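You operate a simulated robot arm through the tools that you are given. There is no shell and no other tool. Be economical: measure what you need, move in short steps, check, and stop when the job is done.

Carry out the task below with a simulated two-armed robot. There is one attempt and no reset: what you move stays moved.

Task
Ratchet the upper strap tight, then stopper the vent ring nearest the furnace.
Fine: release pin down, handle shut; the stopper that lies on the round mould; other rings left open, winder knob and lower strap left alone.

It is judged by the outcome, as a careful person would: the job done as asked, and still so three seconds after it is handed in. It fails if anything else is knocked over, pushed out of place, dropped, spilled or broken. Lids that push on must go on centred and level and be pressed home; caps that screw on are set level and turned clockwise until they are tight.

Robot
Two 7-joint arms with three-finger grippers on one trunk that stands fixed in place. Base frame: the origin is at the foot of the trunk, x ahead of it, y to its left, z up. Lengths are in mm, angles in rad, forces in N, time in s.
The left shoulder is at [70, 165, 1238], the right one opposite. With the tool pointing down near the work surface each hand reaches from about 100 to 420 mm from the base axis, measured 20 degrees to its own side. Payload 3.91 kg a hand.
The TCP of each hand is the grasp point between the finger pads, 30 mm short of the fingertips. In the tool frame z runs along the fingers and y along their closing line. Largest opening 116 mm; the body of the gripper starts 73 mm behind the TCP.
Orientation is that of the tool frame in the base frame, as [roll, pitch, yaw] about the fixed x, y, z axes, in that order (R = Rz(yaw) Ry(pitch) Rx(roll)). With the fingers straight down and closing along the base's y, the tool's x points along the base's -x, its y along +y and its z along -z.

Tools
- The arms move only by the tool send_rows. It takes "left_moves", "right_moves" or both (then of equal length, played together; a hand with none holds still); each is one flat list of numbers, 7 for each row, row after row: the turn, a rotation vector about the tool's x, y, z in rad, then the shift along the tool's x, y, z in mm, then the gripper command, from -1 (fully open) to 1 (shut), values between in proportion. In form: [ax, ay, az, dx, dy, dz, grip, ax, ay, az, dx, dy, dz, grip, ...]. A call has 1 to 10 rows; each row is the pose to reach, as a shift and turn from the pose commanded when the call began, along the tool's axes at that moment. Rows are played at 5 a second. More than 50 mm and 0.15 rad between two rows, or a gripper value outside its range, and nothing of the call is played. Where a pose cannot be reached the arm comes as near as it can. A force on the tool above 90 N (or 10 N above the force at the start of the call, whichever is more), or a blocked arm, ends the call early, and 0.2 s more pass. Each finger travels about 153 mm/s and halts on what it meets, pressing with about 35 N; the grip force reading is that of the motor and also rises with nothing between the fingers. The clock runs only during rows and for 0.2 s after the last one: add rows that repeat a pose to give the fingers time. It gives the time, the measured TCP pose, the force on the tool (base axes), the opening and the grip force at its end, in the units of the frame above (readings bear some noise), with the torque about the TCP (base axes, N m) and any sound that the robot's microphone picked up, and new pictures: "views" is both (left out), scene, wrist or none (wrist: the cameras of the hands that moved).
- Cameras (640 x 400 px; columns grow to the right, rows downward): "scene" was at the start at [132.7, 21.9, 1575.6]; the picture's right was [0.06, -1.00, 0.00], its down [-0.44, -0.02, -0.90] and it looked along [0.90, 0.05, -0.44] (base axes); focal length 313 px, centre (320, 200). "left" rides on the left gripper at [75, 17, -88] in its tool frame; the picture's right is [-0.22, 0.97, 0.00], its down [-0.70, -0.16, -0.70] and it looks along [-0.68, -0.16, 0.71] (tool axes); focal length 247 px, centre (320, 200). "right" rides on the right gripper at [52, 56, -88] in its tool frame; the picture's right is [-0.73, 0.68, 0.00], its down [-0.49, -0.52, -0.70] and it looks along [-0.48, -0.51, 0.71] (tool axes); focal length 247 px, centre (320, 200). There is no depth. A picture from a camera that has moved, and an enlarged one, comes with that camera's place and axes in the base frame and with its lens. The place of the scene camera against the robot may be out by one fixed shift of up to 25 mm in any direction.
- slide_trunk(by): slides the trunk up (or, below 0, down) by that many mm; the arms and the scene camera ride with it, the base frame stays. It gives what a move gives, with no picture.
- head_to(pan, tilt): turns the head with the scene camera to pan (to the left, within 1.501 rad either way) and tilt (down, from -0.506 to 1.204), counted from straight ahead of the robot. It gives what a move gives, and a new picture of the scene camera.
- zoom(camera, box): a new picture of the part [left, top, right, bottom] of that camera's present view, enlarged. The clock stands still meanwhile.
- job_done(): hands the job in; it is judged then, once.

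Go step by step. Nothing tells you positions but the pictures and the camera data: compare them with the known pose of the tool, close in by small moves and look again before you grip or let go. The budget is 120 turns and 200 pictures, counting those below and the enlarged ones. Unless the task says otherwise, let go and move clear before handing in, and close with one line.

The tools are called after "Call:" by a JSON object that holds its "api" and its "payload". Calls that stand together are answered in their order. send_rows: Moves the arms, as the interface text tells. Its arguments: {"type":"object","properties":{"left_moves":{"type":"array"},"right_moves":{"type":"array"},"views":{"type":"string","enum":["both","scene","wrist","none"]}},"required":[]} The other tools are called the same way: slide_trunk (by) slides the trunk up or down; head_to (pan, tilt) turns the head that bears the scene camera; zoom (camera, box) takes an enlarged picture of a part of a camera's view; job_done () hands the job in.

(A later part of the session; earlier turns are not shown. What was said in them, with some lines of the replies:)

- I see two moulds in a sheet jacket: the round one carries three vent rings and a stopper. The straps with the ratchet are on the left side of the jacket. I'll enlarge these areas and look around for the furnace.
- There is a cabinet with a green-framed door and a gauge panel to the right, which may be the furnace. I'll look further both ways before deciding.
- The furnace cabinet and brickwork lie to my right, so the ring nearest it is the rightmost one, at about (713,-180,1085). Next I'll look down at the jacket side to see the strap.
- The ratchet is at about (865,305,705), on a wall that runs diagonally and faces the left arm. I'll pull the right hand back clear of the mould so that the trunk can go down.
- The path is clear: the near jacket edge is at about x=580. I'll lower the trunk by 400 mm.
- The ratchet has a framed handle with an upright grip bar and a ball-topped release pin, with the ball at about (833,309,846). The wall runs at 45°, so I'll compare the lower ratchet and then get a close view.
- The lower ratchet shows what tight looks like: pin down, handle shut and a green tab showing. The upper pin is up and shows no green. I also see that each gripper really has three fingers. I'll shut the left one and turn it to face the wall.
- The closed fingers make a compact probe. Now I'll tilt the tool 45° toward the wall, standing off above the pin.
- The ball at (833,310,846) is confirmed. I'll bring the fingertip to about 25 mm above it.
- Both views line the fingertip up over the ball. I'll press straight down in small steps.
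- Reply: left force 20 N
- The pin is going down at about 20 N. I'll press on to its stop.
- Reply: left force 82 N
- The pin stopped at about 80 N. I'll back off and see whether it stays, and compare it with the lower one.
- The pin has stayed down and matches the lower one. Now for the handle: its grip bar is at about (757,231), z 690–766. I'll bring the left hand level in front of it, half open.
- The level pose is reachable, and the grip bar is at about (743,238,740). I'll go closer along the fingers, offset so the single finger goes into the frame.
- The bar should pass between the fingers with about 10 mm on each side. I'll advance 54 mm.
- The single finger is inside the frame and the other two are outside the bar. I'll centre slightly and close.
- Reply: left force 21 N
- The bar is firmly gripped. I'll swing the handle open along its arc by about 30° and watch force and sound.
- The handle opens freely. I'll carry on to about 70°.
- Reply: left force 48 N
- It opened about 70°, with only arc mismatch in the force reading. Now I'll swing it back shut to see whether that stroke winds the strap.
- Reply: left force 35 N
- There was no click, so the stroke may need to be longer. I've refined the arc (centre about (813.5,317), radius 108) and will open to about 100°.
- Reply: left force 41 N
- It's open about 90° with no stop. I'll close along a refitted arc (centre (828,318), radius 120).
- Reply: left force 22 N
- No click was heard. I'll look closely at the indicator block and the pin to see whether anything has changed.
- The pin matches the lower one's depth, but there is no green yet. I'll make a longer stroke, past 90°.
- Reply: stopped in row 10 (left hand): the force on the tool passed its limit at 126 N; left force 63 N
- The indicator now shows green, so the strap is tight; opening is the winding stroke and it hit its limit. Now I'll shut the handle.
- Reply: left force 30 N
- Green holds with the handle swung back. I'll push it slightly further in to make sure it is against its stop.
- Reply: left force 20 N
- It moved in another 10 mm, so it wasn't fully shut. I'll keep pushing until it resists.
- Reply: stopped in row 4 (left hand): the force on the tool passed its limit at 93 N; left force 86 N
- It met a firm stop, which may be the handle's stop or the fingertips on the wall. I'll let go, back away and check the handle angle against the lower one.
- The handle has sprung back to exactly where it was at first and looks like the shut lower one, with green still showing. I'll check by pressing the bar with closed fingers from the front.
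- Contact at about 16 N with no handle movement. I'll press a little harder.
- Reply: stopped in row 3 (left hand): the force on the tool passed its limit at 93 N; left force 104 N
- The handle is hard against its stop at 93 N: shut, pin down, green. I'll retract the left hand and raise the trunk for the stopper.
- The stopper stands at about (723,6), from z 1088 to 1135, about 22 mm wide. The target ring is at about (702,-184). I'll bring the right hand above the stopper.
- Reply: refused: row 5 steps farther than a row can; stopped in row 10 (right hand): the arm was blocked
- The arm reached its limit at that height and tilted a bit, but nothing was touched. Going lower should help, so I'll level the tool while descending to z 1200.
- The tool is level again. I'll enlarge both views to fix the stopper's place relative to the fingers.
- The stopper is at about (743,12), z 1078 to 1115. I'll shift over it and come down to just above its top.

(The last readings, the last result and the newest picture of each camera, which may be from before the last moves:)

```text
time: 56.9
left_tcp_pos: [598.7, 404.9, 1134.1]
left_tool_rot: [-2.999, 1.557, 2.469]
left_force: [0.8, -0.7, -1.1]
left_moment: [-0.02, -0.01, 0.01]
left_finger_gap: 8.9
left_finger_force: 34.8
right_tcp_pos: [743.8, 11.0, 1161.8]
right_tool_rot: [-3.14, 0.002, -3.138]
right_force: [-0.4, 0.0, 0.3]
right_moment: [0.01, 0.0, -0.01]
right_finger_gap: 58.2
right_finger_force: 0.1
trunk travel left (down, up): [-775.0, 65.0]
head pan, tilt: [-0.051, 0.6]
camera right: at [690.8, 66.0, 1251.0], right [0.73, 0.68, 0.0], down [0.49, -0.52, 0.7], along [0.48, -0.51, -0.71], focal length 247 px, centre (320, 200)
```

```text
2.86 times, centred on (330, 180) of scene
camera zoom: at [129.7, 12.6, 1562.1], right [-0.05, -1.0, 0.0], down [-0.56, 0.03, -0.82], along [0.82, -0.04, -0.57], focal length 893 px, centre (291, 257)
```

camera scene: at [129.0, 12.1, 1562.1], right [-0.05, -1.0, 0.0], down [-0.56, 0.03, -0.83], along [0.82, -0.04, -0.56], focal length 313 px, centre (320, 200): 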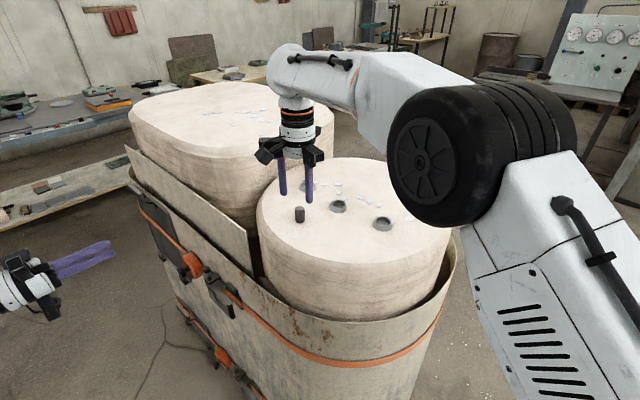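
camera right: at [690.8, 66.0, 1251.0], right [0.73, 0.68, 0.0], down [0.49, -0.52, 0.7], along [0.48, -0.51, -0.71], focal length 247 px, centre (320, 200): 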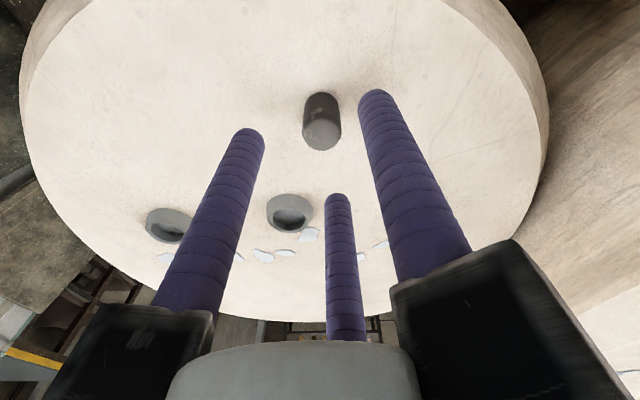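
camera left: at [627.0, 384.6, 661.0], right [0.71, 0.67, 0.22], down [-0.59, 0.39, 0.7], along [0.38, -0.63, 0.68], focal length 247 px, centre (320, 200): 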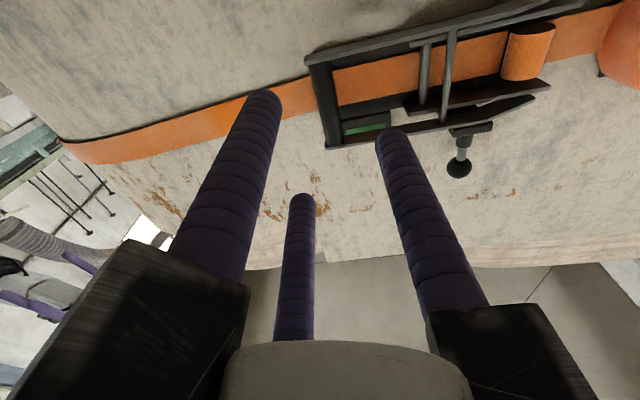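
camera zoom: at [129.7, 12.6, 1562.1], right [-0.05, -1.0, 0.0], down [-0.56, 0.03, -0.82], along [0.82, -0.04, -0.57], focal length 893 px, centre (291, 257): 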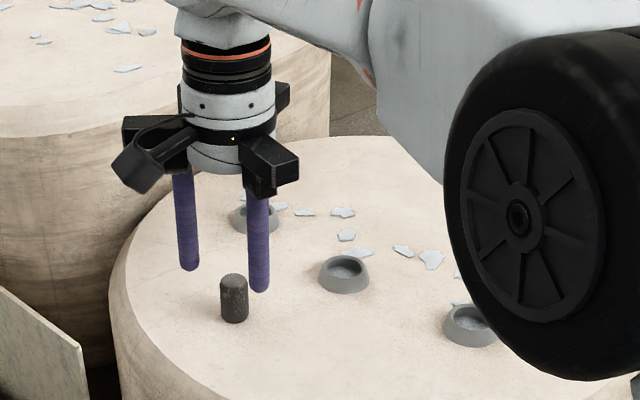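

The wrist views now put the stopper's top at about (748,8,1107). I'll adjust and lower around its upper half.

Call:
{"api": "send_rows", "payload": {"right_moves": [0, 0, 0, -4, -3, 0, 0, 0, 0, 0, -4, -3, 15, 0, 0, 0, 0, -4, -3, 30, 0, 0, 0, 0, -4, -3, 30, 0], "views": "wrist"}}

Call:
{"api": "zoom", "payload": {"camera": "scene", "box": [250, 130, 370, 230]}}

Call:
{"api": "zoom", "payload": {"camera": "right", "box": [220, 60, 420, 240]}}

```text
time: 57.9
left_tcp_pos: [597.9, 406.0, 1134.5]
left_tool_rot: [-3.024, 1.557, 2.444]
left_force: [0.4, -0.2, 0.3]
left_moment: [-0.02, 0.0, -0.01]
left_finger_gap: 9.0
left_finger_force: 35.1
right_tcp_pos: [746.4, 8.5, 1132.3]
right_tool_rot: [-3.141, 0.0, -3.138]
right_force: [-0.5, -0.3, 0.0]
right_moment: [0.05, 0.01, -0.04]
right_finger_gap: 57.8
right_finger_force: 0.1
trunk travel left (down, up): [-775.0, 65.0]
head pan, tilt: [-0.051, 0.6]
camera right: at [694.0, 63.1, 1221.4], right [0.73, 0.68, 0.0], down [0.49, -0.52, 0.7], along [0.48, -0.51, -0.71], focal length 247 px, centre (320, 200)
```

right: 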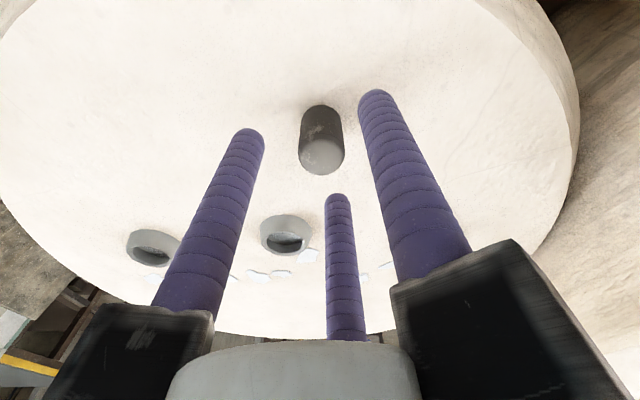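

```text
4.00 times, centred on (310, 180) of scene
camera zoom: at [129.2, 12.4, 1562.1], right [-0.05, -1.0, 0.0], down [-0.56, 0.03, -0.82], along [0.82, -0.04, -0.57], focal length 1251 px, centre (360, 280)
```

zoom: 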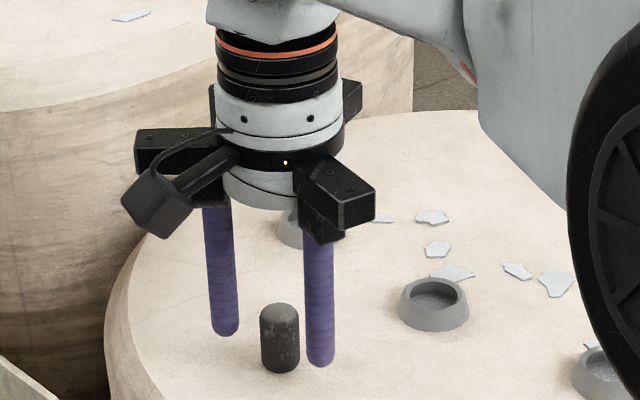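

```text
2.22 times, centred on (320, 150) of right
camera zoom: at [694.0, 63.1, 1221.4], right [0.73, 0.68, 0.0], down [0.49, -0.52, 0.7], along [0.48, -0.51, -0.71], focal length 549 px, centre (320, 311)
```

zoom: 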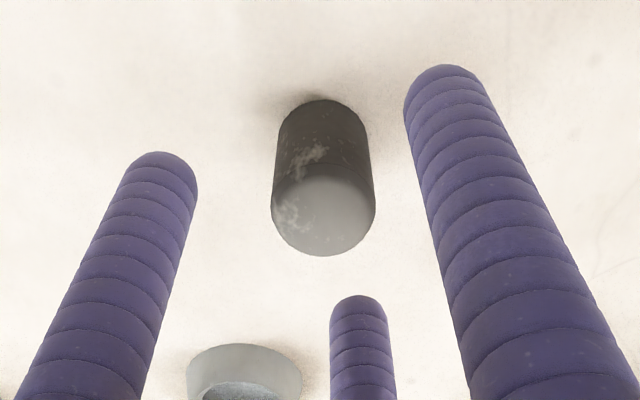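

The stopper is centred between the fingers. I'll lower 16 mm more and close.

Call:
{"api": "send_rows", "payload": {"right_moves": [0, 0, 0, 0, 0, 8, 0, 0, 0, 0, 0, 0, 16, 0, 0, 0, 0, 0, 0, 16, 0.4, 0, 0, 0, 0, 0, 16, 1, 0, 0, 0, 0, 0, 16, 1], "views": "wrist"}}

Call:
{"api": "zoom", "payload": {"camera": "scene", "box": [250, 130, 370, 230]}}

```text
time: 59.1
left_tcp_pos: [598.0, 405.4, 1134.4]
left_tool_rot: [-3.025, 1.558, 2.441]
left_force: [-0.6, 0.3, -0.3]
left_moment: [0.02, -0.01, 0.02]
left_finger_gap: 9.0
left_finger_force: 34.8
right_tcp_pos: [746.9, 10.3, 1117.7]
right_tool_rot: [3.14, 0.002, -3.137]
right_force: [-0.4, -0.3, -0.1]
right_moment: [0.03, 0.0, 0.01]
right_finger_gap: 24.3
right_finger_force: 35.1
trunk travel left (down, up): [-775.0, 65.0]
head pan, tilt: [-0.051, 0.6]
camera right: at [693.5, 64.2, 1206.1], right [0.73, 0.68, 0.0], down [0.49, -0.52, 0.7], along [0.48, -0.51, -0.71], focal length 247 px, centre (320, 200)
```

right: 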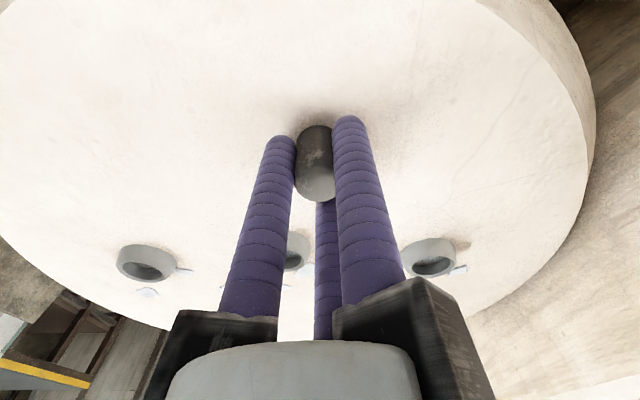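

```text
4.00 times, centred on (310, 180) of scene
camera zoom: at [129.1, 12.5, 1562.1], right [-0.05, -1.0, 0.0], down [-0.56, 0.03, -0.82], along [0.82, -0.04, -0.57], focal length 1251 px, centre (360, 280)
```

zoom: 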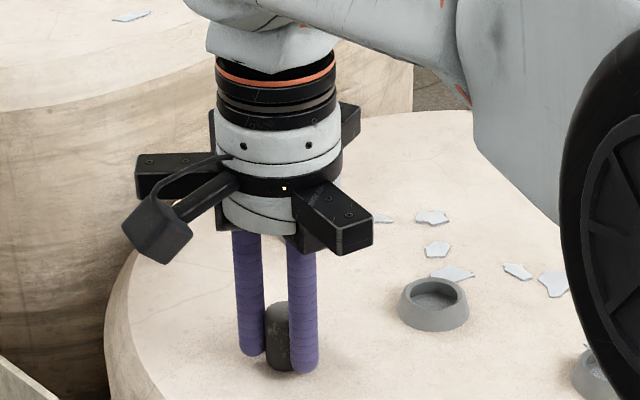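

The stopper is gripped. I'll lift it 70 mm and carry it toward the right ring, near (713,-194).

Call:
{"api": "send_rows", "payload": {"right_moves": [0, 0, 0, 0, 0, -20, 1, 0, 0, 0, 0, 0, -45, 1, 0, 0, 0, 0, 0, -70, 1, 0, 0, 0, 6, -40, -70, 1, 0, 0, 0, 13, -80, -70, 1, 0, 0, 0, 20, -120, -70, 1, 0, 0, 0, 27, -162, -70, 1, 0, 0, 0, 34, -203, -70, 1, 0, 0, 0, 34, -203, -70, 1], "views": "both"}}

Call:
{"api": "zoom", "payload": {"camera": "right", "box": [220, 80, 420, 240]}}

```text
time: 61.1
left_tcp_pos: [598.2, 406.6, 1133.2]
left_tool_rot: [-2.942, 1.558, 2.524]
left_force: [0.9, 0.1, 0.2]
left_moment: [-0.01, 0.0, -0.04]
left_finger_gap: 9.1
left_finger_force: 34.5
right_tcp_pos: [711.5, -191.6, 1187.5]
right_tool_rot: [-3.139, 0.001, -3.139]
right_force: [0.0, 0.0, -0.5]
right_moment: [0.01, 0.01, -0.02]
right_finger_gap: 24.0
right_finger_force: 35.1
trunk travel left (down, up): [-775.0, 65.0]
head pan, tilt: [-0.051, 0.6]
camera scene: at [129.7, 13.9, 1562.0], right [-0.05, -1.0, 0.0], down [-0.56, 0.03, -0.82], along [0.82, -0.04, -0.57], focal length 313 px, centre (320, 200)
camera right: at [659.3, -138.0, 1275.5], right [0.73, 0.68, 0.0], down [0.49, -0.52, 0.7], along [0.48, -0.51, -0.71], focal length 247 px, centre (320, 200)
```

scene: 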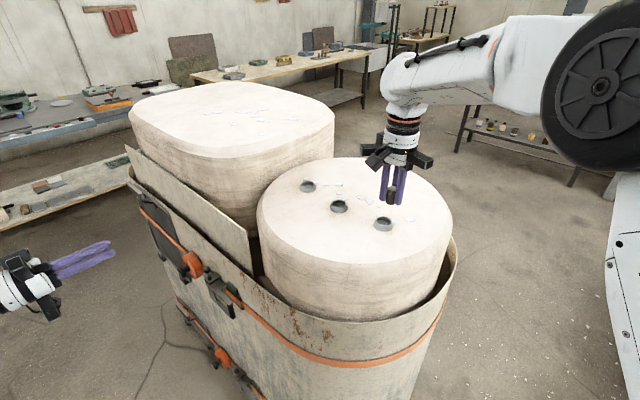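
right: 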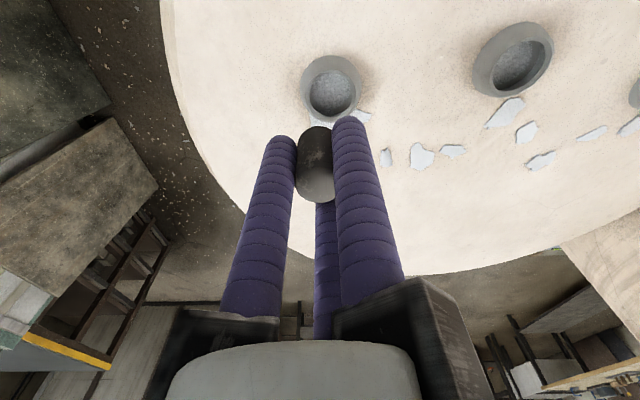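

```text
2.50 times, centred on (320, 160) of right
camera zoom: at [659.3, -138.0, 1275.5], right [0.73, 0.68, 0.0], down [0.49, -0.52, 0.7], along [0.48, -0.51, -0.71], focal length 617 px, centre (320, 300)
```

zoom: 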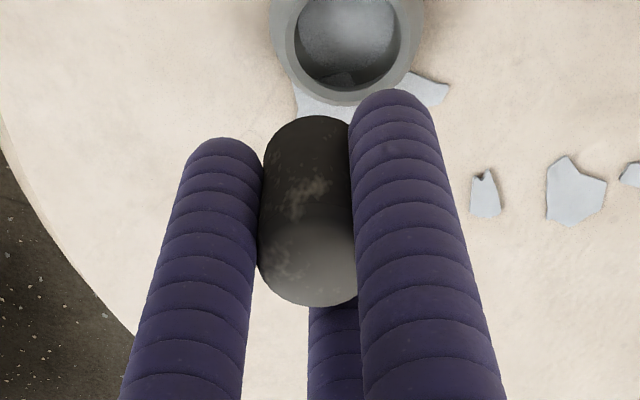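

By several wrist views the ring's rim is at about (713,-182,1089). I'll shift over it and come down to about 15 mm above the rim for a close check.

Call:
{"api": "send_rows", "payload": {"right_moves": [0, 0, 0, -4.5, 11.5, 0, 1, 0, 0, 0, -4.5, 11.5, 20, 1, 0, 0, 0, -4.5, 11.5, 40, 1, 0, 0, 0, -4.5, 11.5, 40, 1], "views": "wrist"}}

Call:
{"api": "zoom", "payload": {"camera": "right", "box": [240, 80, 400, 240]}}

Call:
{"api": "zoom", "payload": {"camera": "scene", "box": [340, 150, 440, 250]}}

```text
time: 62.1
left_tcp_pos: [597.4, 406.1, 1134.5]
left_tool_rot: [-3.022, 1.56, 2.444]
left_force: [0.3, -0.6, 1.1]
left_moment: [0.01, 0.0, 0.04]
left_finger_gap: 9.1
left_finger_force: 34.8
right_tcp_pos: [716.1, -181.1, 1146.9]
right_tool_rot: [-3.141, 0.001, -3.137]
right_force: [0.4, -0.5, 0.2]
right_moment: [-0.02, 0.0, 0.0]
right_finger_gap: 23.5
right_finger_force: 34.9
trunk travel left (down, up): [-775.0, 65.0]
head pan, tilt: [-0.051, 0.6]
camera right: at [664.9, -127.1, 1235.4], right [0.73, 0.68, 0.0], down [0.49, -0.52, 0.7], along [0.48, -0.51, -0.71], focal length 247 px, centre (320, 200)
```

right: 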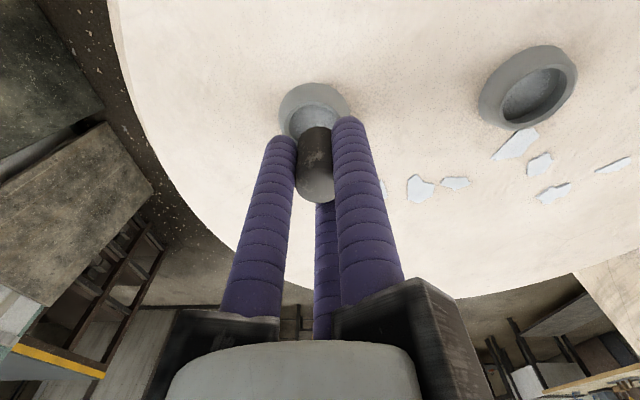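

```text
2.50 times, centred on (320, 160) of right
camera zoom: at [664.9, -127.1, 1235.4], right [0.73, 0.68, 0.0], down [0.49, -0.52, 0.7], along [0.48, -0.51, -0.71], focal length 617 px, centre (320, 300)
```

zoom: 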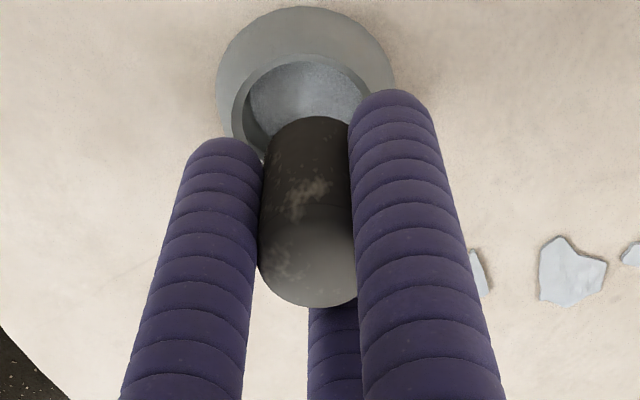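

```text
4.00 times, centred on (390, 200) of scene
camera zoom: at [128.8, 12.8, 1562.2], right [-0.05, -1.0, 0.0], down [-0.56, 0.03, -0.83], along [0.82, -0.04, -0.56], focal length 1251 px, centre (40, 200)
```

zoom: 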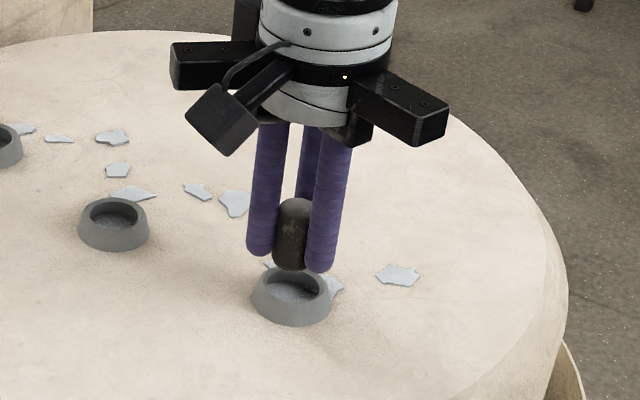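

The two views agree to within about 2 mm. I'll shift 2 mm to the right and lower to the rim.

Call:
{"api": "send_rows", "payload": {"right_moves": [0, 0, 0, 0, -2, 5, 1, 0, 0, 0, 0, -2, 12, 1, 0, 0, 0, 0, -2, 12, 1], "views": "none"}}

Call:
{"api": "zoom", "payload": {"camera": "right", "box": [240, 80, 400, 240]}}

Call:
{"api": "zoom", "payload": {"camera": "scene", "box": [350, 180, 420, 240]}}

```text
time: 62.9
left_tcp_pos: [598.2, 404.8, 1134.9]
left_tool_rot: [-3.027, 1.557, 2.439]
left_force: [0.3, -0.2, -0.3]
left_moment: [-0.03, 0.0, -0.01]
left_finger_gap: 9.1
left_finger_force: 35.4
right_tcp_pos: [717.7, -183.7, 1135.0]
right_tool_rot: [3.141, 0.003, -3.137]
right_force: [0.5, -0.1, -0.6]
right_moment: [0.0, 0.03, 0.01]
right_finger_gap: 23.7
right_finger_force: 34.4
trunk travel left (down, up): [-775.0, 65.0]
head pan, tilt: [-0.051, 0.6]
```

```text
2.50 times, centred on (320, 160) of right
camera zoom: at [664.6, -129.5, 1223.4], right [0.73, 0.68, 0.0], down [0.49, -0.52, 0.7], along [0.48, -0.51, -0.71], focal length 617 px, centre (320, 300)
```

zoom: 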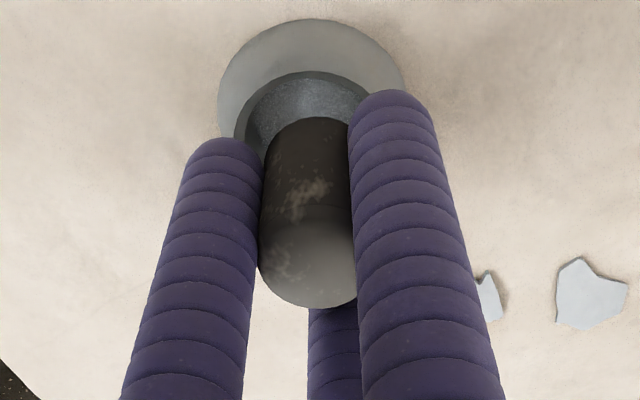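

```text
6.67 times, centred on (385, 210) of scene
camera zoom: at [129.1, 12.4, 1562.1], right [-0.05, -1.0, 0.0], down [-0.56, 0.03, -0.82], along [0.82, -0.04, -0.57], focal length 2084 px, centre (-113, 133)
```

zoom: 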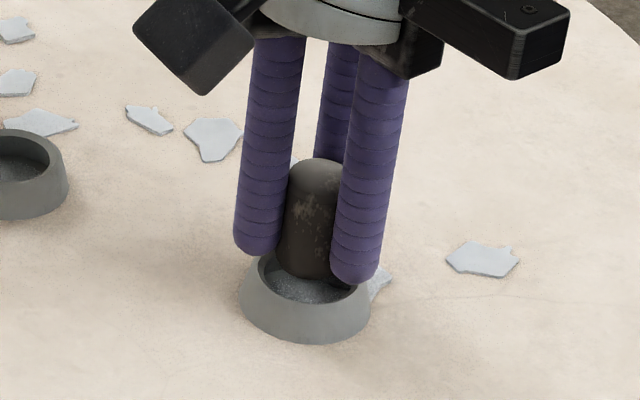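

The stopper is within the ring's mouth in both views, but the fingertips will meet the rim before it bottoms. I'll lower gently until something touches.

Call:
{"api": "send_rows", "payload": {"right_moves": [0, 0, 0, 0, 0, 3, 1, 0, 0, 0, 0, 0, 6, 1, 0, 0, 0, 0, 0, 9, 1], "views": "none"}}

Call:
{"api": "zoom", "payload": {"camera": "right", "box": [240, 80, 400, 240]}}

Call:
{"api": "zoom", "payload": {"camera": "scene", "box": [350, 180, 420, 240]}}

```text
time: 63.7
left_tcp_pos: [598.4, 405.1, 1134.9]
left_tool_rot: [-3.02, 1.559, 2.446]
left_force: [-0.3, -0.5, -0.1]
left_moment: [-0.02, -0.01, 0.04]
left_finger_gap: 9.4
left_finger_force: 34.8
right_tcp_pos: [716.9, -184.5, 1127.3]
right_tool_rot: [-3.14, 0.002, -3.137]
right_force: [0.0, 0.4, -0.4]
right_moment: [-0.01, -0.01, 0.02]
right_finger_gap: 23.3
right_finger_force: 34.8
trunk travel left (down, up): [-775.0, 65.0]
head pan, tilt: [-0.051, 0.6]
```

```text
2.50 times, centred on (320, 160) of right
camera zoom: at [664.7, -130.0, 1215.0], right [0.73, 0.68, 0.0], down [0.49, -0.52, 0.7], along [0.48, -0.51, -0.71], focal length 617 px, centre (320, 300)
```

zoom: 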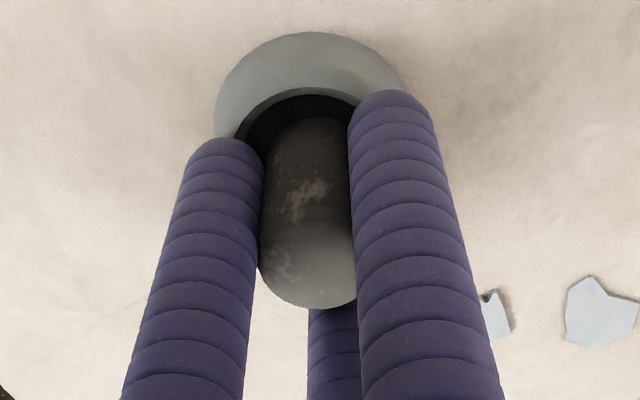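

```text
6.67 times, centred on (385, 210) of scene
camera zoom: at [129.3, 12.4, 1562.1], right [-0.05, -1.0, 0.0], down [-0.56, 0.03, -0.82], along [0.82, -0.04, -0.57], focal length 2084 px, centre (-113, 133)
```

zoom: 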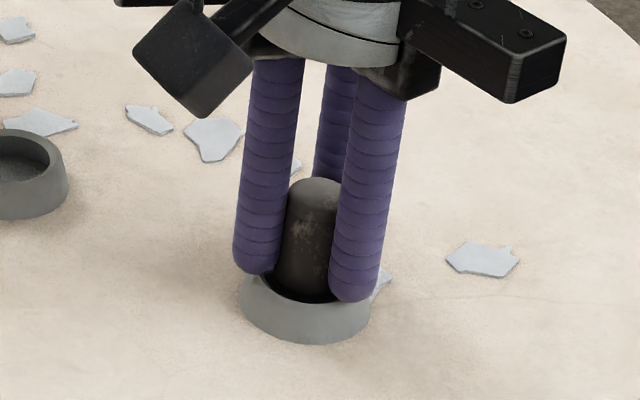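

The stopper is entering the ring with no contact force. I'll continue down in 3 mm steps.

Call:
{"api": "send_rows", "payload": {"right_moves": [0, 0, 0, 0, 0, 3, 1, 0, 0, 0, 0, 0, 6, 1, 0, 0, 0, 0, 0, 6, 1], "views": "none"}}

Call:
{"api": "zoom", "payload": {"camera": "right", "box": [240, 80, 400, 240]}}

Call:
{"api": "zoom", "payload": {"camera": "scene", "box": [350, 180, 420, 240]}}

```text
time: 64.5
left_tcp_pos: [595.6, 405.9, 1136.7]
left_tool_rot: [-3.139, 1.56, 2.329]
left_force: [-0.8, -0.5, 0.1]
left_moment: [0.01, -0.02, -0.01]
left_finger_gap: 9.2
left_finger_force: 35.2
right_tcp_pos: [715.5, -184.3, 1125.8]
right_tool_rot: [-3.14, 0.009, -3.141]
right_force: [4.5, -3.3, 30.1]
right_moment: [-0.16, 0.17, 0.27]
right_finger_gap: 23.3
right_finger_force: 34.9
trunk travel left (down, up): [-775.0, 65.0]
head pan, tilt: [-0.051, 0.6]
```

```text
2.50 times, centred on (320, 160) of right
camera zoom: at [663.3, -129.7, 1213.2], right [0.73, 0.68, 0.01], down [0.48, -0.52, 0.71], along [0.49, -0.51, -0.71], focal length 617 px, centre (320, 300)
```

zoom: 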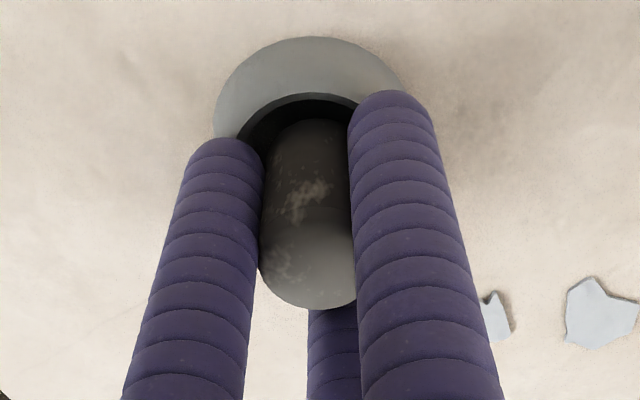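

```text
6.67 times, centred on (385, 210) of scene
camera zoom: at [125.7, 13.0, 1562.9], right [-0.05, -1.0, 0.0], down [-0.56, 0.03, -0.83], along [0.83, -0.04, -0.56], focal length 2084 px, centre (-113, 133)
```

zoom: 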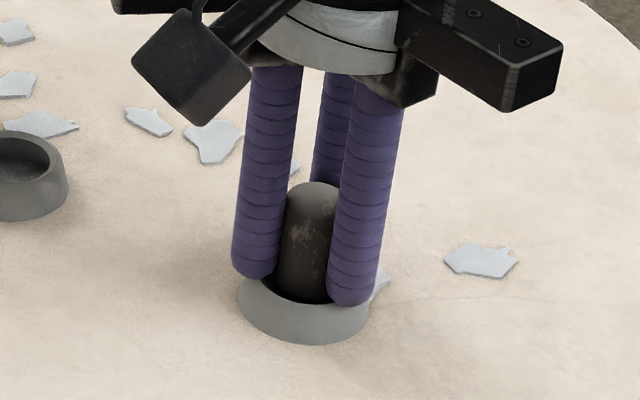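

Contact is 30 N, probably the fingertips on the rim. I'll ease off, loosen slightly while still caging the stopper, move up 13 mm and take it higher.

Call:
{"api": "send_rows", "payload": {"right_moves": [0, 0, 0, 0, 0, -5, 1, 0, 0, 0, 0, 0, -5, 0.42, 0, 0, 0, 0, 0, -5, 0.42, 0, 0, 0, 0, 0, -12, 0.42, 0, 0, 0, 0, 0, -18, 0.42], "views": "none"}}

Call:
{"api": "zoom", "payload": {"camera": "right", "box": [240, 80, 400, 240]}}

Call:
{"api": "zoom", "payload": {"camera": "scene", "box": [350, 180, 420, 240]}}

```text
time: 65.7
left_tcp_pos: [596.3, 406.2, 1135.3]
left_tool_rot: [-3.039, 1.558, 2.425]
left_force: [0.3, -1.0, -0.2]
left_moment: [-0.02, 0.03, 0.0]
left_finger_gap: 9.0
left_finger_force: 34.8
right_tcp_pos: [717.1, -183.6, 1140.1]
right_tool_rot: [-3.141, 0.002, -3.137]
right_force: [-0.4, -0.3, -0.3]
right_moment: [0.0, 0.0, -0.01]
right_finger_gap: 33.8
right_finger_force: 0.0
trunk travel left (down, up): [-775.0, 65.0]
head pan, tilt: [-0.051, 0.6]
```

```text
2.50 times, centred on (320, 160) of right
camera zoom: at [664.7, -129.2, 1227.9], right [0.73, 0.68, 0.0], down [0.49, -0.52, 0.7], along [0.48, -0.51, -0.71], focal length 617 px, centre (320, 300)
```

zoom: 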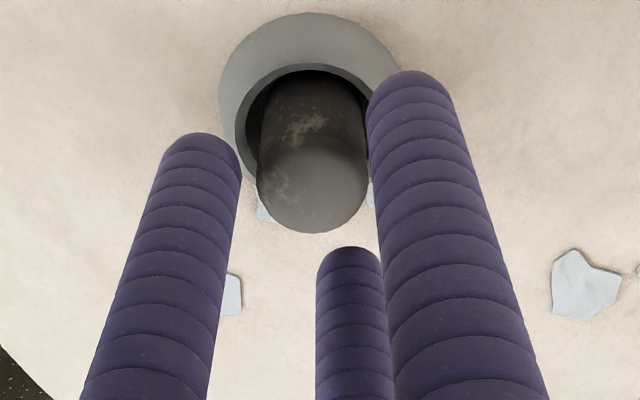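

```text
6.67 times, centred on (385, 210) of scene
camera zoom: at [128.7, 12.5, 1562.1], right [-0.05, -1.0, 0.0], down [-0.56, 0.03, -0.83], along [0.82, -0.04, -0.56], focal length 2084 px, centre (-113, 133)
```

zoom: 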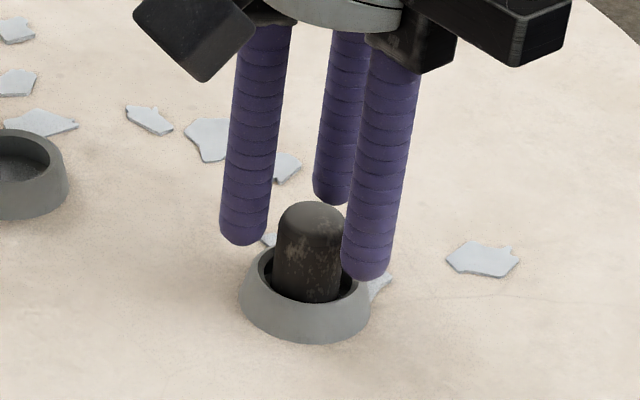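

The stopper now stands upright in the ring. I'll go up, close the fingers and press its top down.

Call:
{"api": "send_rows", "payload": {"right_moves": [0, 0, 0, 0, 0, -20, 0.42, 0, 0, 0, 0, 0, -35, 0.42, 0, 0, 0, 0, 0, -35, 1, 0, 0, 0, 0, 0, -35, 1], "views": "none"}}

Call:
{"api": "zoom", "payload": {"camera": "right", "box": [240, 60, 400, 220]}}

Call:
{"api": "zoom", "payload": {"camera": "scene", "box": [350, 180, 420, 240]}}

```text
time: 66.7
left_tcp_pos: [597.3, 405.5, 1134.0]
left_tool_rot: [-3.035, 1.558, 2.431]
left_force: [-0.4, 1.2, 0.2]
left_moment: [0.01, 0.03, -0.02]
left_finger_gap: 9.2
left_finger_force: 34.9
right_tcp_pos: [717.6, -183.8, 1173.3]
right_tool_rot: [3.141, 0.001, -3.138]
right_force: [0.3, -0.4, -0.6]
right_moment: [0.02, 0.0, -0.02]
right_finger_gap: 9.0
right_finger_force: 34.7
trunk travel left (down, up): [-775.0, 65.0]
head pan, tilt: [-0.051, 0.6]
```

```text
2.50 times, centred on (320, 140) of right
camera zoom: at [665.0, -129.7, 1261.1], right [0.73, 0.68, 0.0], down [0.49, -0.52, 0.7], along [0.48, -0.51, -0.71], focal length 617 px, centre (320, 350)
```

zoom: 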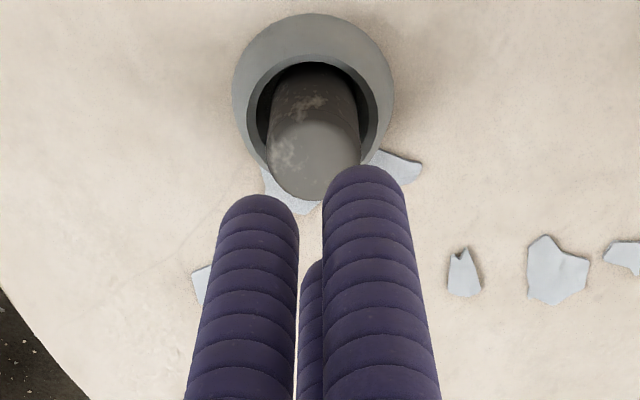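

```text
6.67 times, centred on (385, 210) of scene
camera zoom: at [128.9, 12.4, 1562.2], right [-0.05, -1.0, 0.0], down [-0.56, 0.03, -0.83], along [0.82, -0.04, -0.56], focal length 2084 px, centre (-113, 133)
```

zoom: 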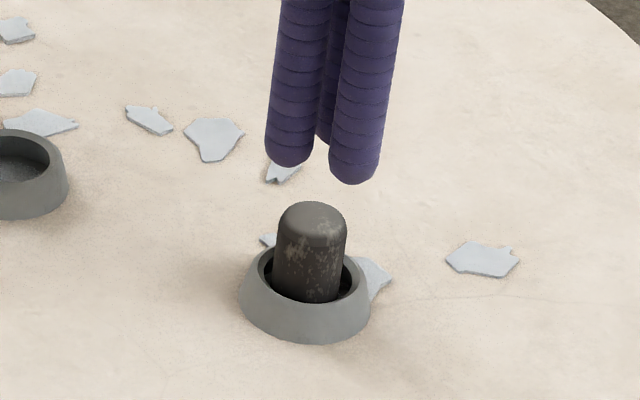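

The stopper stands in the ring with its top at about z 1119, right under the closed fingers. I'll press it home.

Call:
{"api": "send_rows", "payload": {"right_moves": [0, 0, 0, 0, 1, 18, 1, 0, 0, 0, 0, 1, 23, 1, 0, 0, 0, 0, 1, 28, 1, 0, 0, 0, 0, 1, 33, 1, 0, 0, 0, 0, 1, 37, 1], "views": "none"}}

Call:
{"api": "zoom", "payload": {"camera": "right", "box": [240, 60, 400, 220]}}

Call:
{"api": "zoom", "payload": {"camera": "scene", "box": [350, 180, 420, 240]}}

```text
time: 67.9
left_tcp_pos: [591.7, 406.7, 1137.2]
left_tool_rot: [2.915, 1.562, 2.098]
left_force: [-0.3, 1.2, -0.4]
left_moment: [-0.03, -0.04, 0.01]
left_finger_gap: 9.5
left_finger_force: 35.0
right_tcp_pos: [715.7, -183.4, 1149.3]
right_tool_rot: [3.14, 0.026, -3.138]
right_force: [6.1, -5.6, 65.0]
right_moment: [-0.19, 0.19, 0.04]
right_finger_gap: 9.1
right_finger_force: 34.8
trunk travel left (down, up): [-775.0, 65.0]
head pan, tilt: [-0.051, 0.6]
```

```text
2.50 times, centred on (320, 140) of right
camera zoom: at [660.9, -128.6, 1237.4], right [0.73, 0.68, 0.02], down [0.47, -0.52, 0.71], along [0.5, -0.51, -0.7], focal length 617 px, centre (320, 350)
```

zoom: 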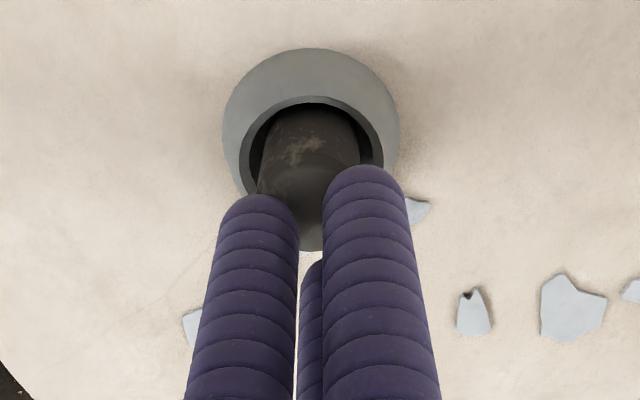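

```text
6.67 times, centred on (385, 210) of scene
camera zoom: at [121.0, 13.7, 1563.7], right [-0.05, -1.0, 0.0], down [-0.56, 0.03, -0.83], along [0.83, -0.04, -0.56], focal length 2084 px, centre (-113, 133)
```

zoom: 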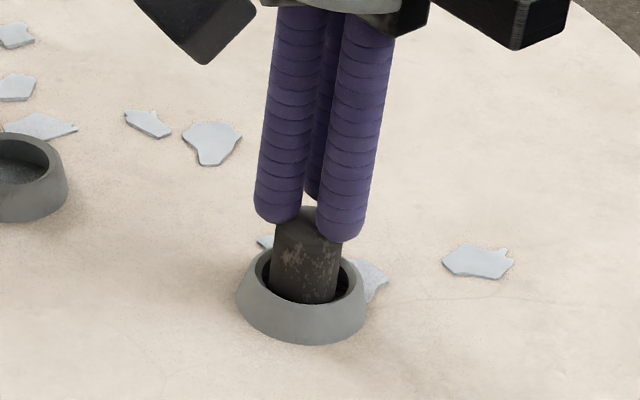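

It takes 65 N without moving, so it is bottomed. I'll back off and check that it is level and centred.

Call:
{"api": "send_rows", "payload": {"right_moves": [0, 0, 0, 0, 0, -30, 1, 0, 0, 0, 0, 0, -60, 1, 0, 0, 0, 40, 0, -80, 1, 0, 0, 0, 80, 0, -80, 1, 0, 0, 0, 80, 0, -80, 1], "views": "wrist"}}

Call:
{"api": "zoom", "payload": {"camera": "scene", "box": [355, 190, 415, 240]}}

Call:
{"api": "zoom", "payload": {"camera": "right", "box": [260, 0, 420, 100]}}

```text
time: 69.1
left_tcp_pos: [599.0, 406.6, 1133.8]
left_tool_rot: [-2.983, 1.559, 2.484]
left_force: [0.0, -0.3, 0.6]
left_moment: [0.0, -0.02, 0.01]
left_finger_gap: 9.1
left_finger_force: 35.5
right_tcp_pos: [635.0, -183.6, 1214.2]
right_tool_rot: [3.141, 0.001, -3.137]
right_force: [-0.1, -0.3, -0.2]
right_moment: [0.01, 0.01, 0.01]
right_finger_gap: 9.0
right_finger_force: 35.1
trunk travel left (down, up): [-775.0, 65.0]
head pan, tilt: [-0.051, 0.6]
camera right: at [583.4, -129.3, 1303.1], right [0.73, 0.68, 0.0], down [0.49, -0.52, 0.7], along [0.48, -0.51, -0.71], focal length 247 px, centre (320, 200)
```

right: 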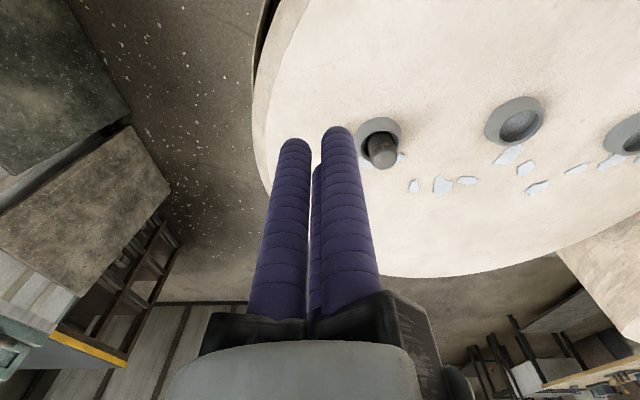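

```text
8.00 times, centred on (385, 215) of scene
camera zoom: at [130.5, 12.4, 1561.9], right [-0.05, -1.0, 0.0], down [-0.57, 0.03, -0.82], along [0.82, -0.04, -0.57], focal length 2501 px, centre (-200, 80)
```

zoom: 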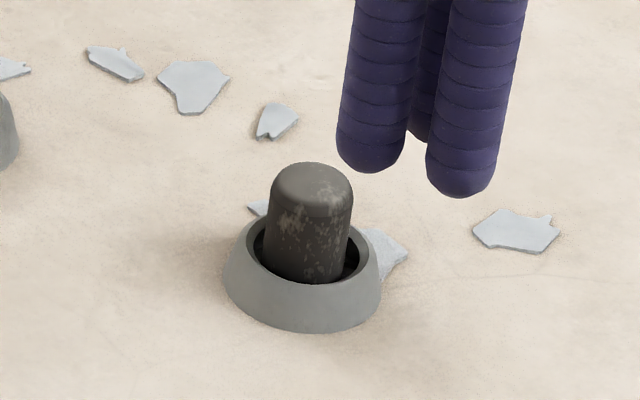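

```text
4.00 times, centred on (340, 50) of right
camera zoom: at [583.4, -129.3, 1303.1], right [0.73, 0.68, 0.0], down [0.49, -0.52, 0.7], along [0.48, -0.51, -0.71], focal length 988 px, centre (240, 800)
```

zoom: 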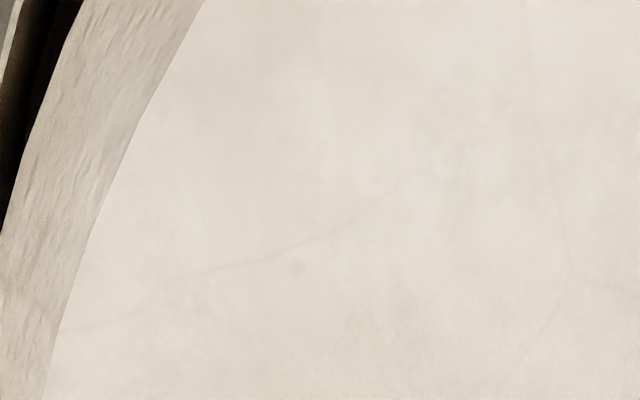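

Call:
{"api": "zoom", "payload": {"camera": "right", "box": [340, 100, 430, 190]}}

Call:
{"api": "head_to", "payload": {"pan": 0.3, "tilt": 0.7}}

Call:
{"api": "zoom", "payload": {"camera": "scene", "box": [190, 100, 390, 300]}}

```text
4.44 times, centred on (385, 145) of right
camera zoom: at [583.4, -129.3, 1303.1], right [0.73, 0.68, 0.0], down [0.49, -0.52, 0.7], along [0.48, -0.51, -0.71], focal length 1098 px, centre (31, 444)
```

zoom: 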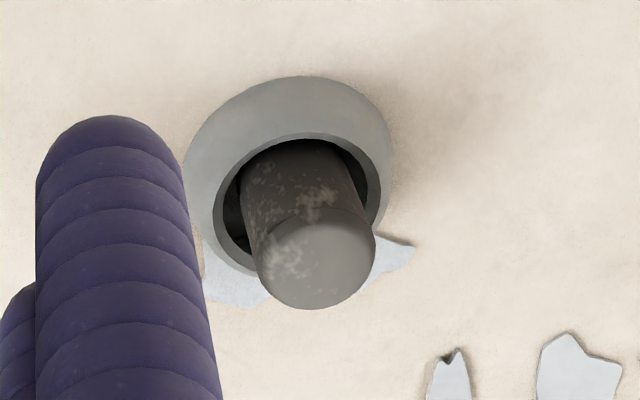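

```text
time: 69.9
left_tcp_pos: [597.4, 404.8, 1135.1]
left_tool_rot: [-3.039, 1.557, 2.426]
left_force: [-0.4, 0.1, 0.3]
left_moment: [0.02, 0.02, -0.01]
left_finger_gap: 9.1
left_finger_force: 35.0
right_tcp_pos: [635.2, -184.3, 1215.5]
right_tool_rot: [3.141, 0.002, -3.139]
right_force: [-1.0, -0.5, 0.2]
right_moment: [-0.04, -0.01, -0.01]
right_finger_gap: 9.4
right_finger_force: 34.8
trunk travel left (down, up): [-775.0, 65.0]
head pan, tilt: [0.3, 0.7]
camera scene: at [121.7, 41.9, 1553.6], right [0.29, -0.96, 0.0], down [-0.62, -0.19, -0.77], along [0.73, 0.23, -0.64], focal length 313 px, centre (320, 200)
```

scene: 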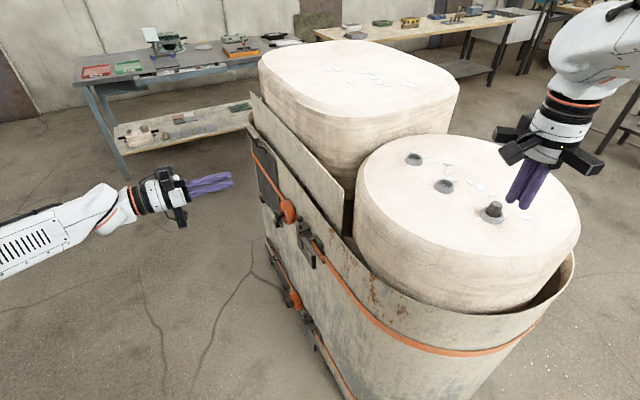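

```text
2.00 times, centred on (290, 200) of scene
camera zoom: at [121.7, 41.9, 1553.6], right [0.29, -0.96, 0.0], down [-0.62, -0.19, -0.77], along [0.73, 0.23, -0.64], focal length 625 px, centre (380, 200)
```

zoom: 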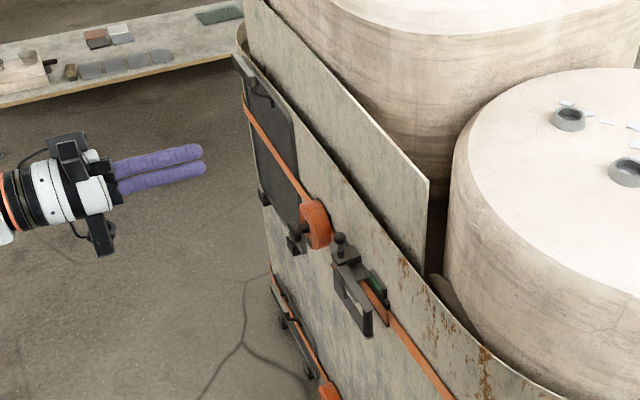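

Green shows, the pin is down and the handle is shut. I'll check an empty ring's inside to be sure the stopper is really home.

Call:
{"api": "zoom", "payload": {"camera": "right", "box": [470, 80, 560, 165]}}

Call:
{"api": "zoom", "payload": {"camera": "scene", "box": [395, 140, 525, 235]}}

```text
4.71 times, centred on (515, 122) of right
camera zoom: at [582.3, -129.4, 1304.1], right [0.73, 0.68, 0.0], down [0.49, -0.52, 0.7], along [0.48, -0.51, -0.71], focal length 1162 px, centre (-598, 565)
```

zoom: 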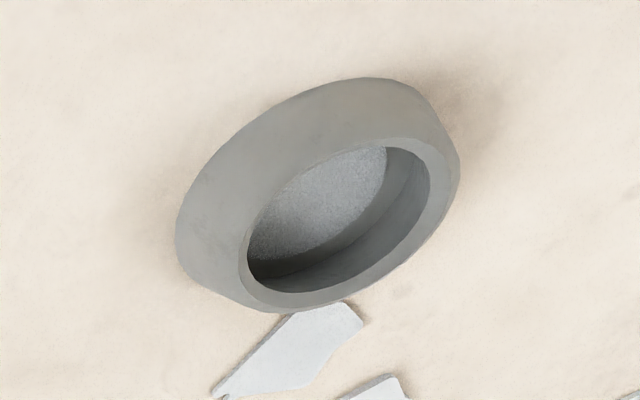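

```text
4.21 times, centred on (460, 188) of scene
camera zoom: at [121.7, 41.9, 1553.6], right [0.29, -0.96, 0.0], down [-0.62, -0.19, -0.77], along [0.73, 0.23, -0.64], focal length 1316 px, centre (-270, 253)
```

zoom: 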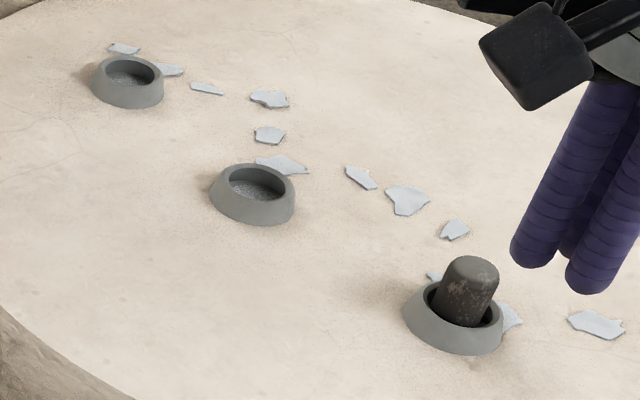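

The rings are flat-floored cups and the stopper stands bottomed in one. To check its centring in x I'll view it from the side, with the right hand moved left above the mould.

Call:
{"api": "send_rows", "payload": {"right_moves": [0, 0, 0, -10, 40, 0, 1, 0, 0, 0, -20, 80, 0, 1, 0, 0, 0, -30, 120, 0, 1, 0, 0, 0, -40, 160, 0, 1, 0, 0, 0, -40, 160, 0, 1], "views": "wrist"}}

```text
time: 71.1
left_tcp_pos: [597.6, 404.0, 1134.1]
left_tool_rot: [-3.093, 1.557, 2.373]
left_force: [-0.3, -0.6, -0.3]
left_moment: [0.05, 0.02, 0.03]
left_finger_gap: 9.3
left_finger_force: 35.1
right_tcp_pos: [675.4, -24.0, 1220.2]
right_tool_rot: [-3.14, 0.001, -3.139]
right_force: [-0.2, -0.1, -0.3]
right_moment: [0.0, 0.02, 0.01]
right_finger_gap: 9.1
right_finger_force: 35.3
trunk travel left (down, up): [-775.0, 65.0]
head pan, tilt: [0.3, 0.7]
camera right: at [622.2, 30.3, 1308.8], right [0.73, 0.68, 0.0], down [0.49, -0.52, 0.7], along [0.48, -0.51, -0.71], focal length 247 px, centre (320, 200)
```

right: 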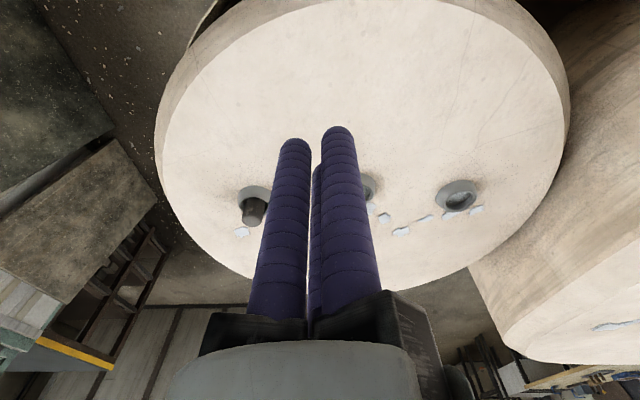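

Call:
{"api": "zoom", "payload": {"camera": "right", "box": [225, 175, 285, 235]}}

```text
6.67 times, centred on (255, 205) of right
camera zoom: at [622.2, 30.3, 1308.8], right [0.73, 0.68, 0.0], down [0.49, -0.52, 0.7], along [0.48, -0.51, -0.71], focal length 1646 px, centre (753, 167)
```

zoom: 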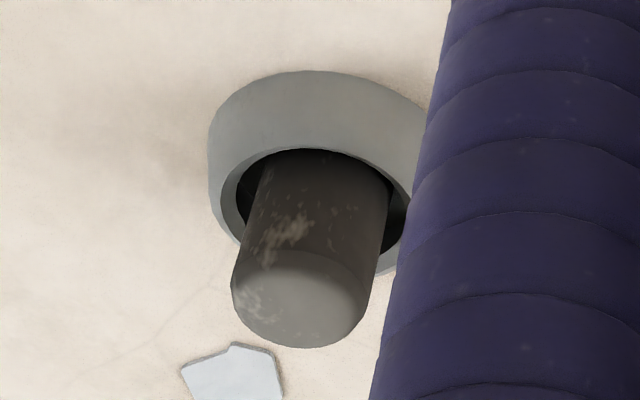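

From the side the stopper is centred and upright in the ring. I'll draw the right hand clear and take a last look.

Call:
{"api": "send_rows", "payload": {"right_moves": [0, 0, 0, 0, 0, -40, 1, 0, 0, 0, 40, -15, -60, 1, 0, 0, 0, 80, -30, -80, 1, 0, 0, 0, 120, -45, -90, 1, 0, 0, 0, 160, -60, -100, 1, 0, 0, 0, 200, -75, -100, 1], "views": "scene"}}

Call:
{"api": "zoom", "payload": {"camera": "scene", "box": [270, 190, 350, 260]}}

```text
time: 72.5
left_tcp_pos: [597.1, 402.4, 1135.9]
left_tool_rot: [3.091, 1.556, 2.274]
left_force: [-0.2, -0.5, -0.1]
left_moment: [0.01, 0.0, 0.08]
left_finger_gap: 9.0
left_finger_force: 34.7
right_tcp_pos: [477.7, -101.4, 1314.8]
right_tool_rot: [3.141, 0.004, -3.137]
right_force: [-0.3, -0.6, 1.4]
right_moment: [0.0, -0.03, 0.01]
right_finger_gap: 9.2
right_finger_force: 35.1
trunk travel left (down, up): [-775.0, 65.0]
head pan, tilt: [0.3, 0.7]
camera scene: at [121.6, 37.6, 1553.6], right [0.3, -0.96, 0.0], down [-0.62, -0.19, -0.77], along [0.73, 0.23, -0.64], focal length 313 px, centre (320, 200)
```

scene: 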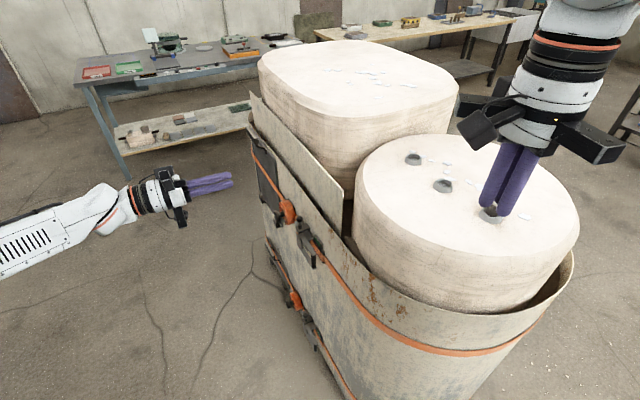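

```text
5.71 times, centred on (310, 225) of scene
camera zoom: at [121.6, 37.6, 1553.6], right [0.3, -0.96, 0.0], down [-0.62, -0.19, -0.77], along [0.73, 0.23, -0.64], focal length 1786 px, centre (377, 57)
```

zoom: 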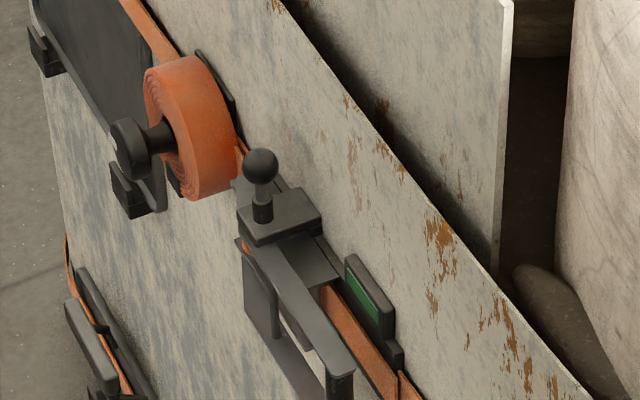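

The strap shows green with the pin down and the handle shut, the stopper sits in the ring nearest the furnace, and both hands are clear. I'm handing it in.

Call:
{"api": "job_done", "payload": {}}

```text
The job is handed in.
```

The upper strap is ratcheted tight, with its indicator showing green, the release pin down and the handle shut. The stopper from the round mould is seated in the vent ring nearest the furnace. The other rings are still open, and I did not touch the winder knob or the lower strap.
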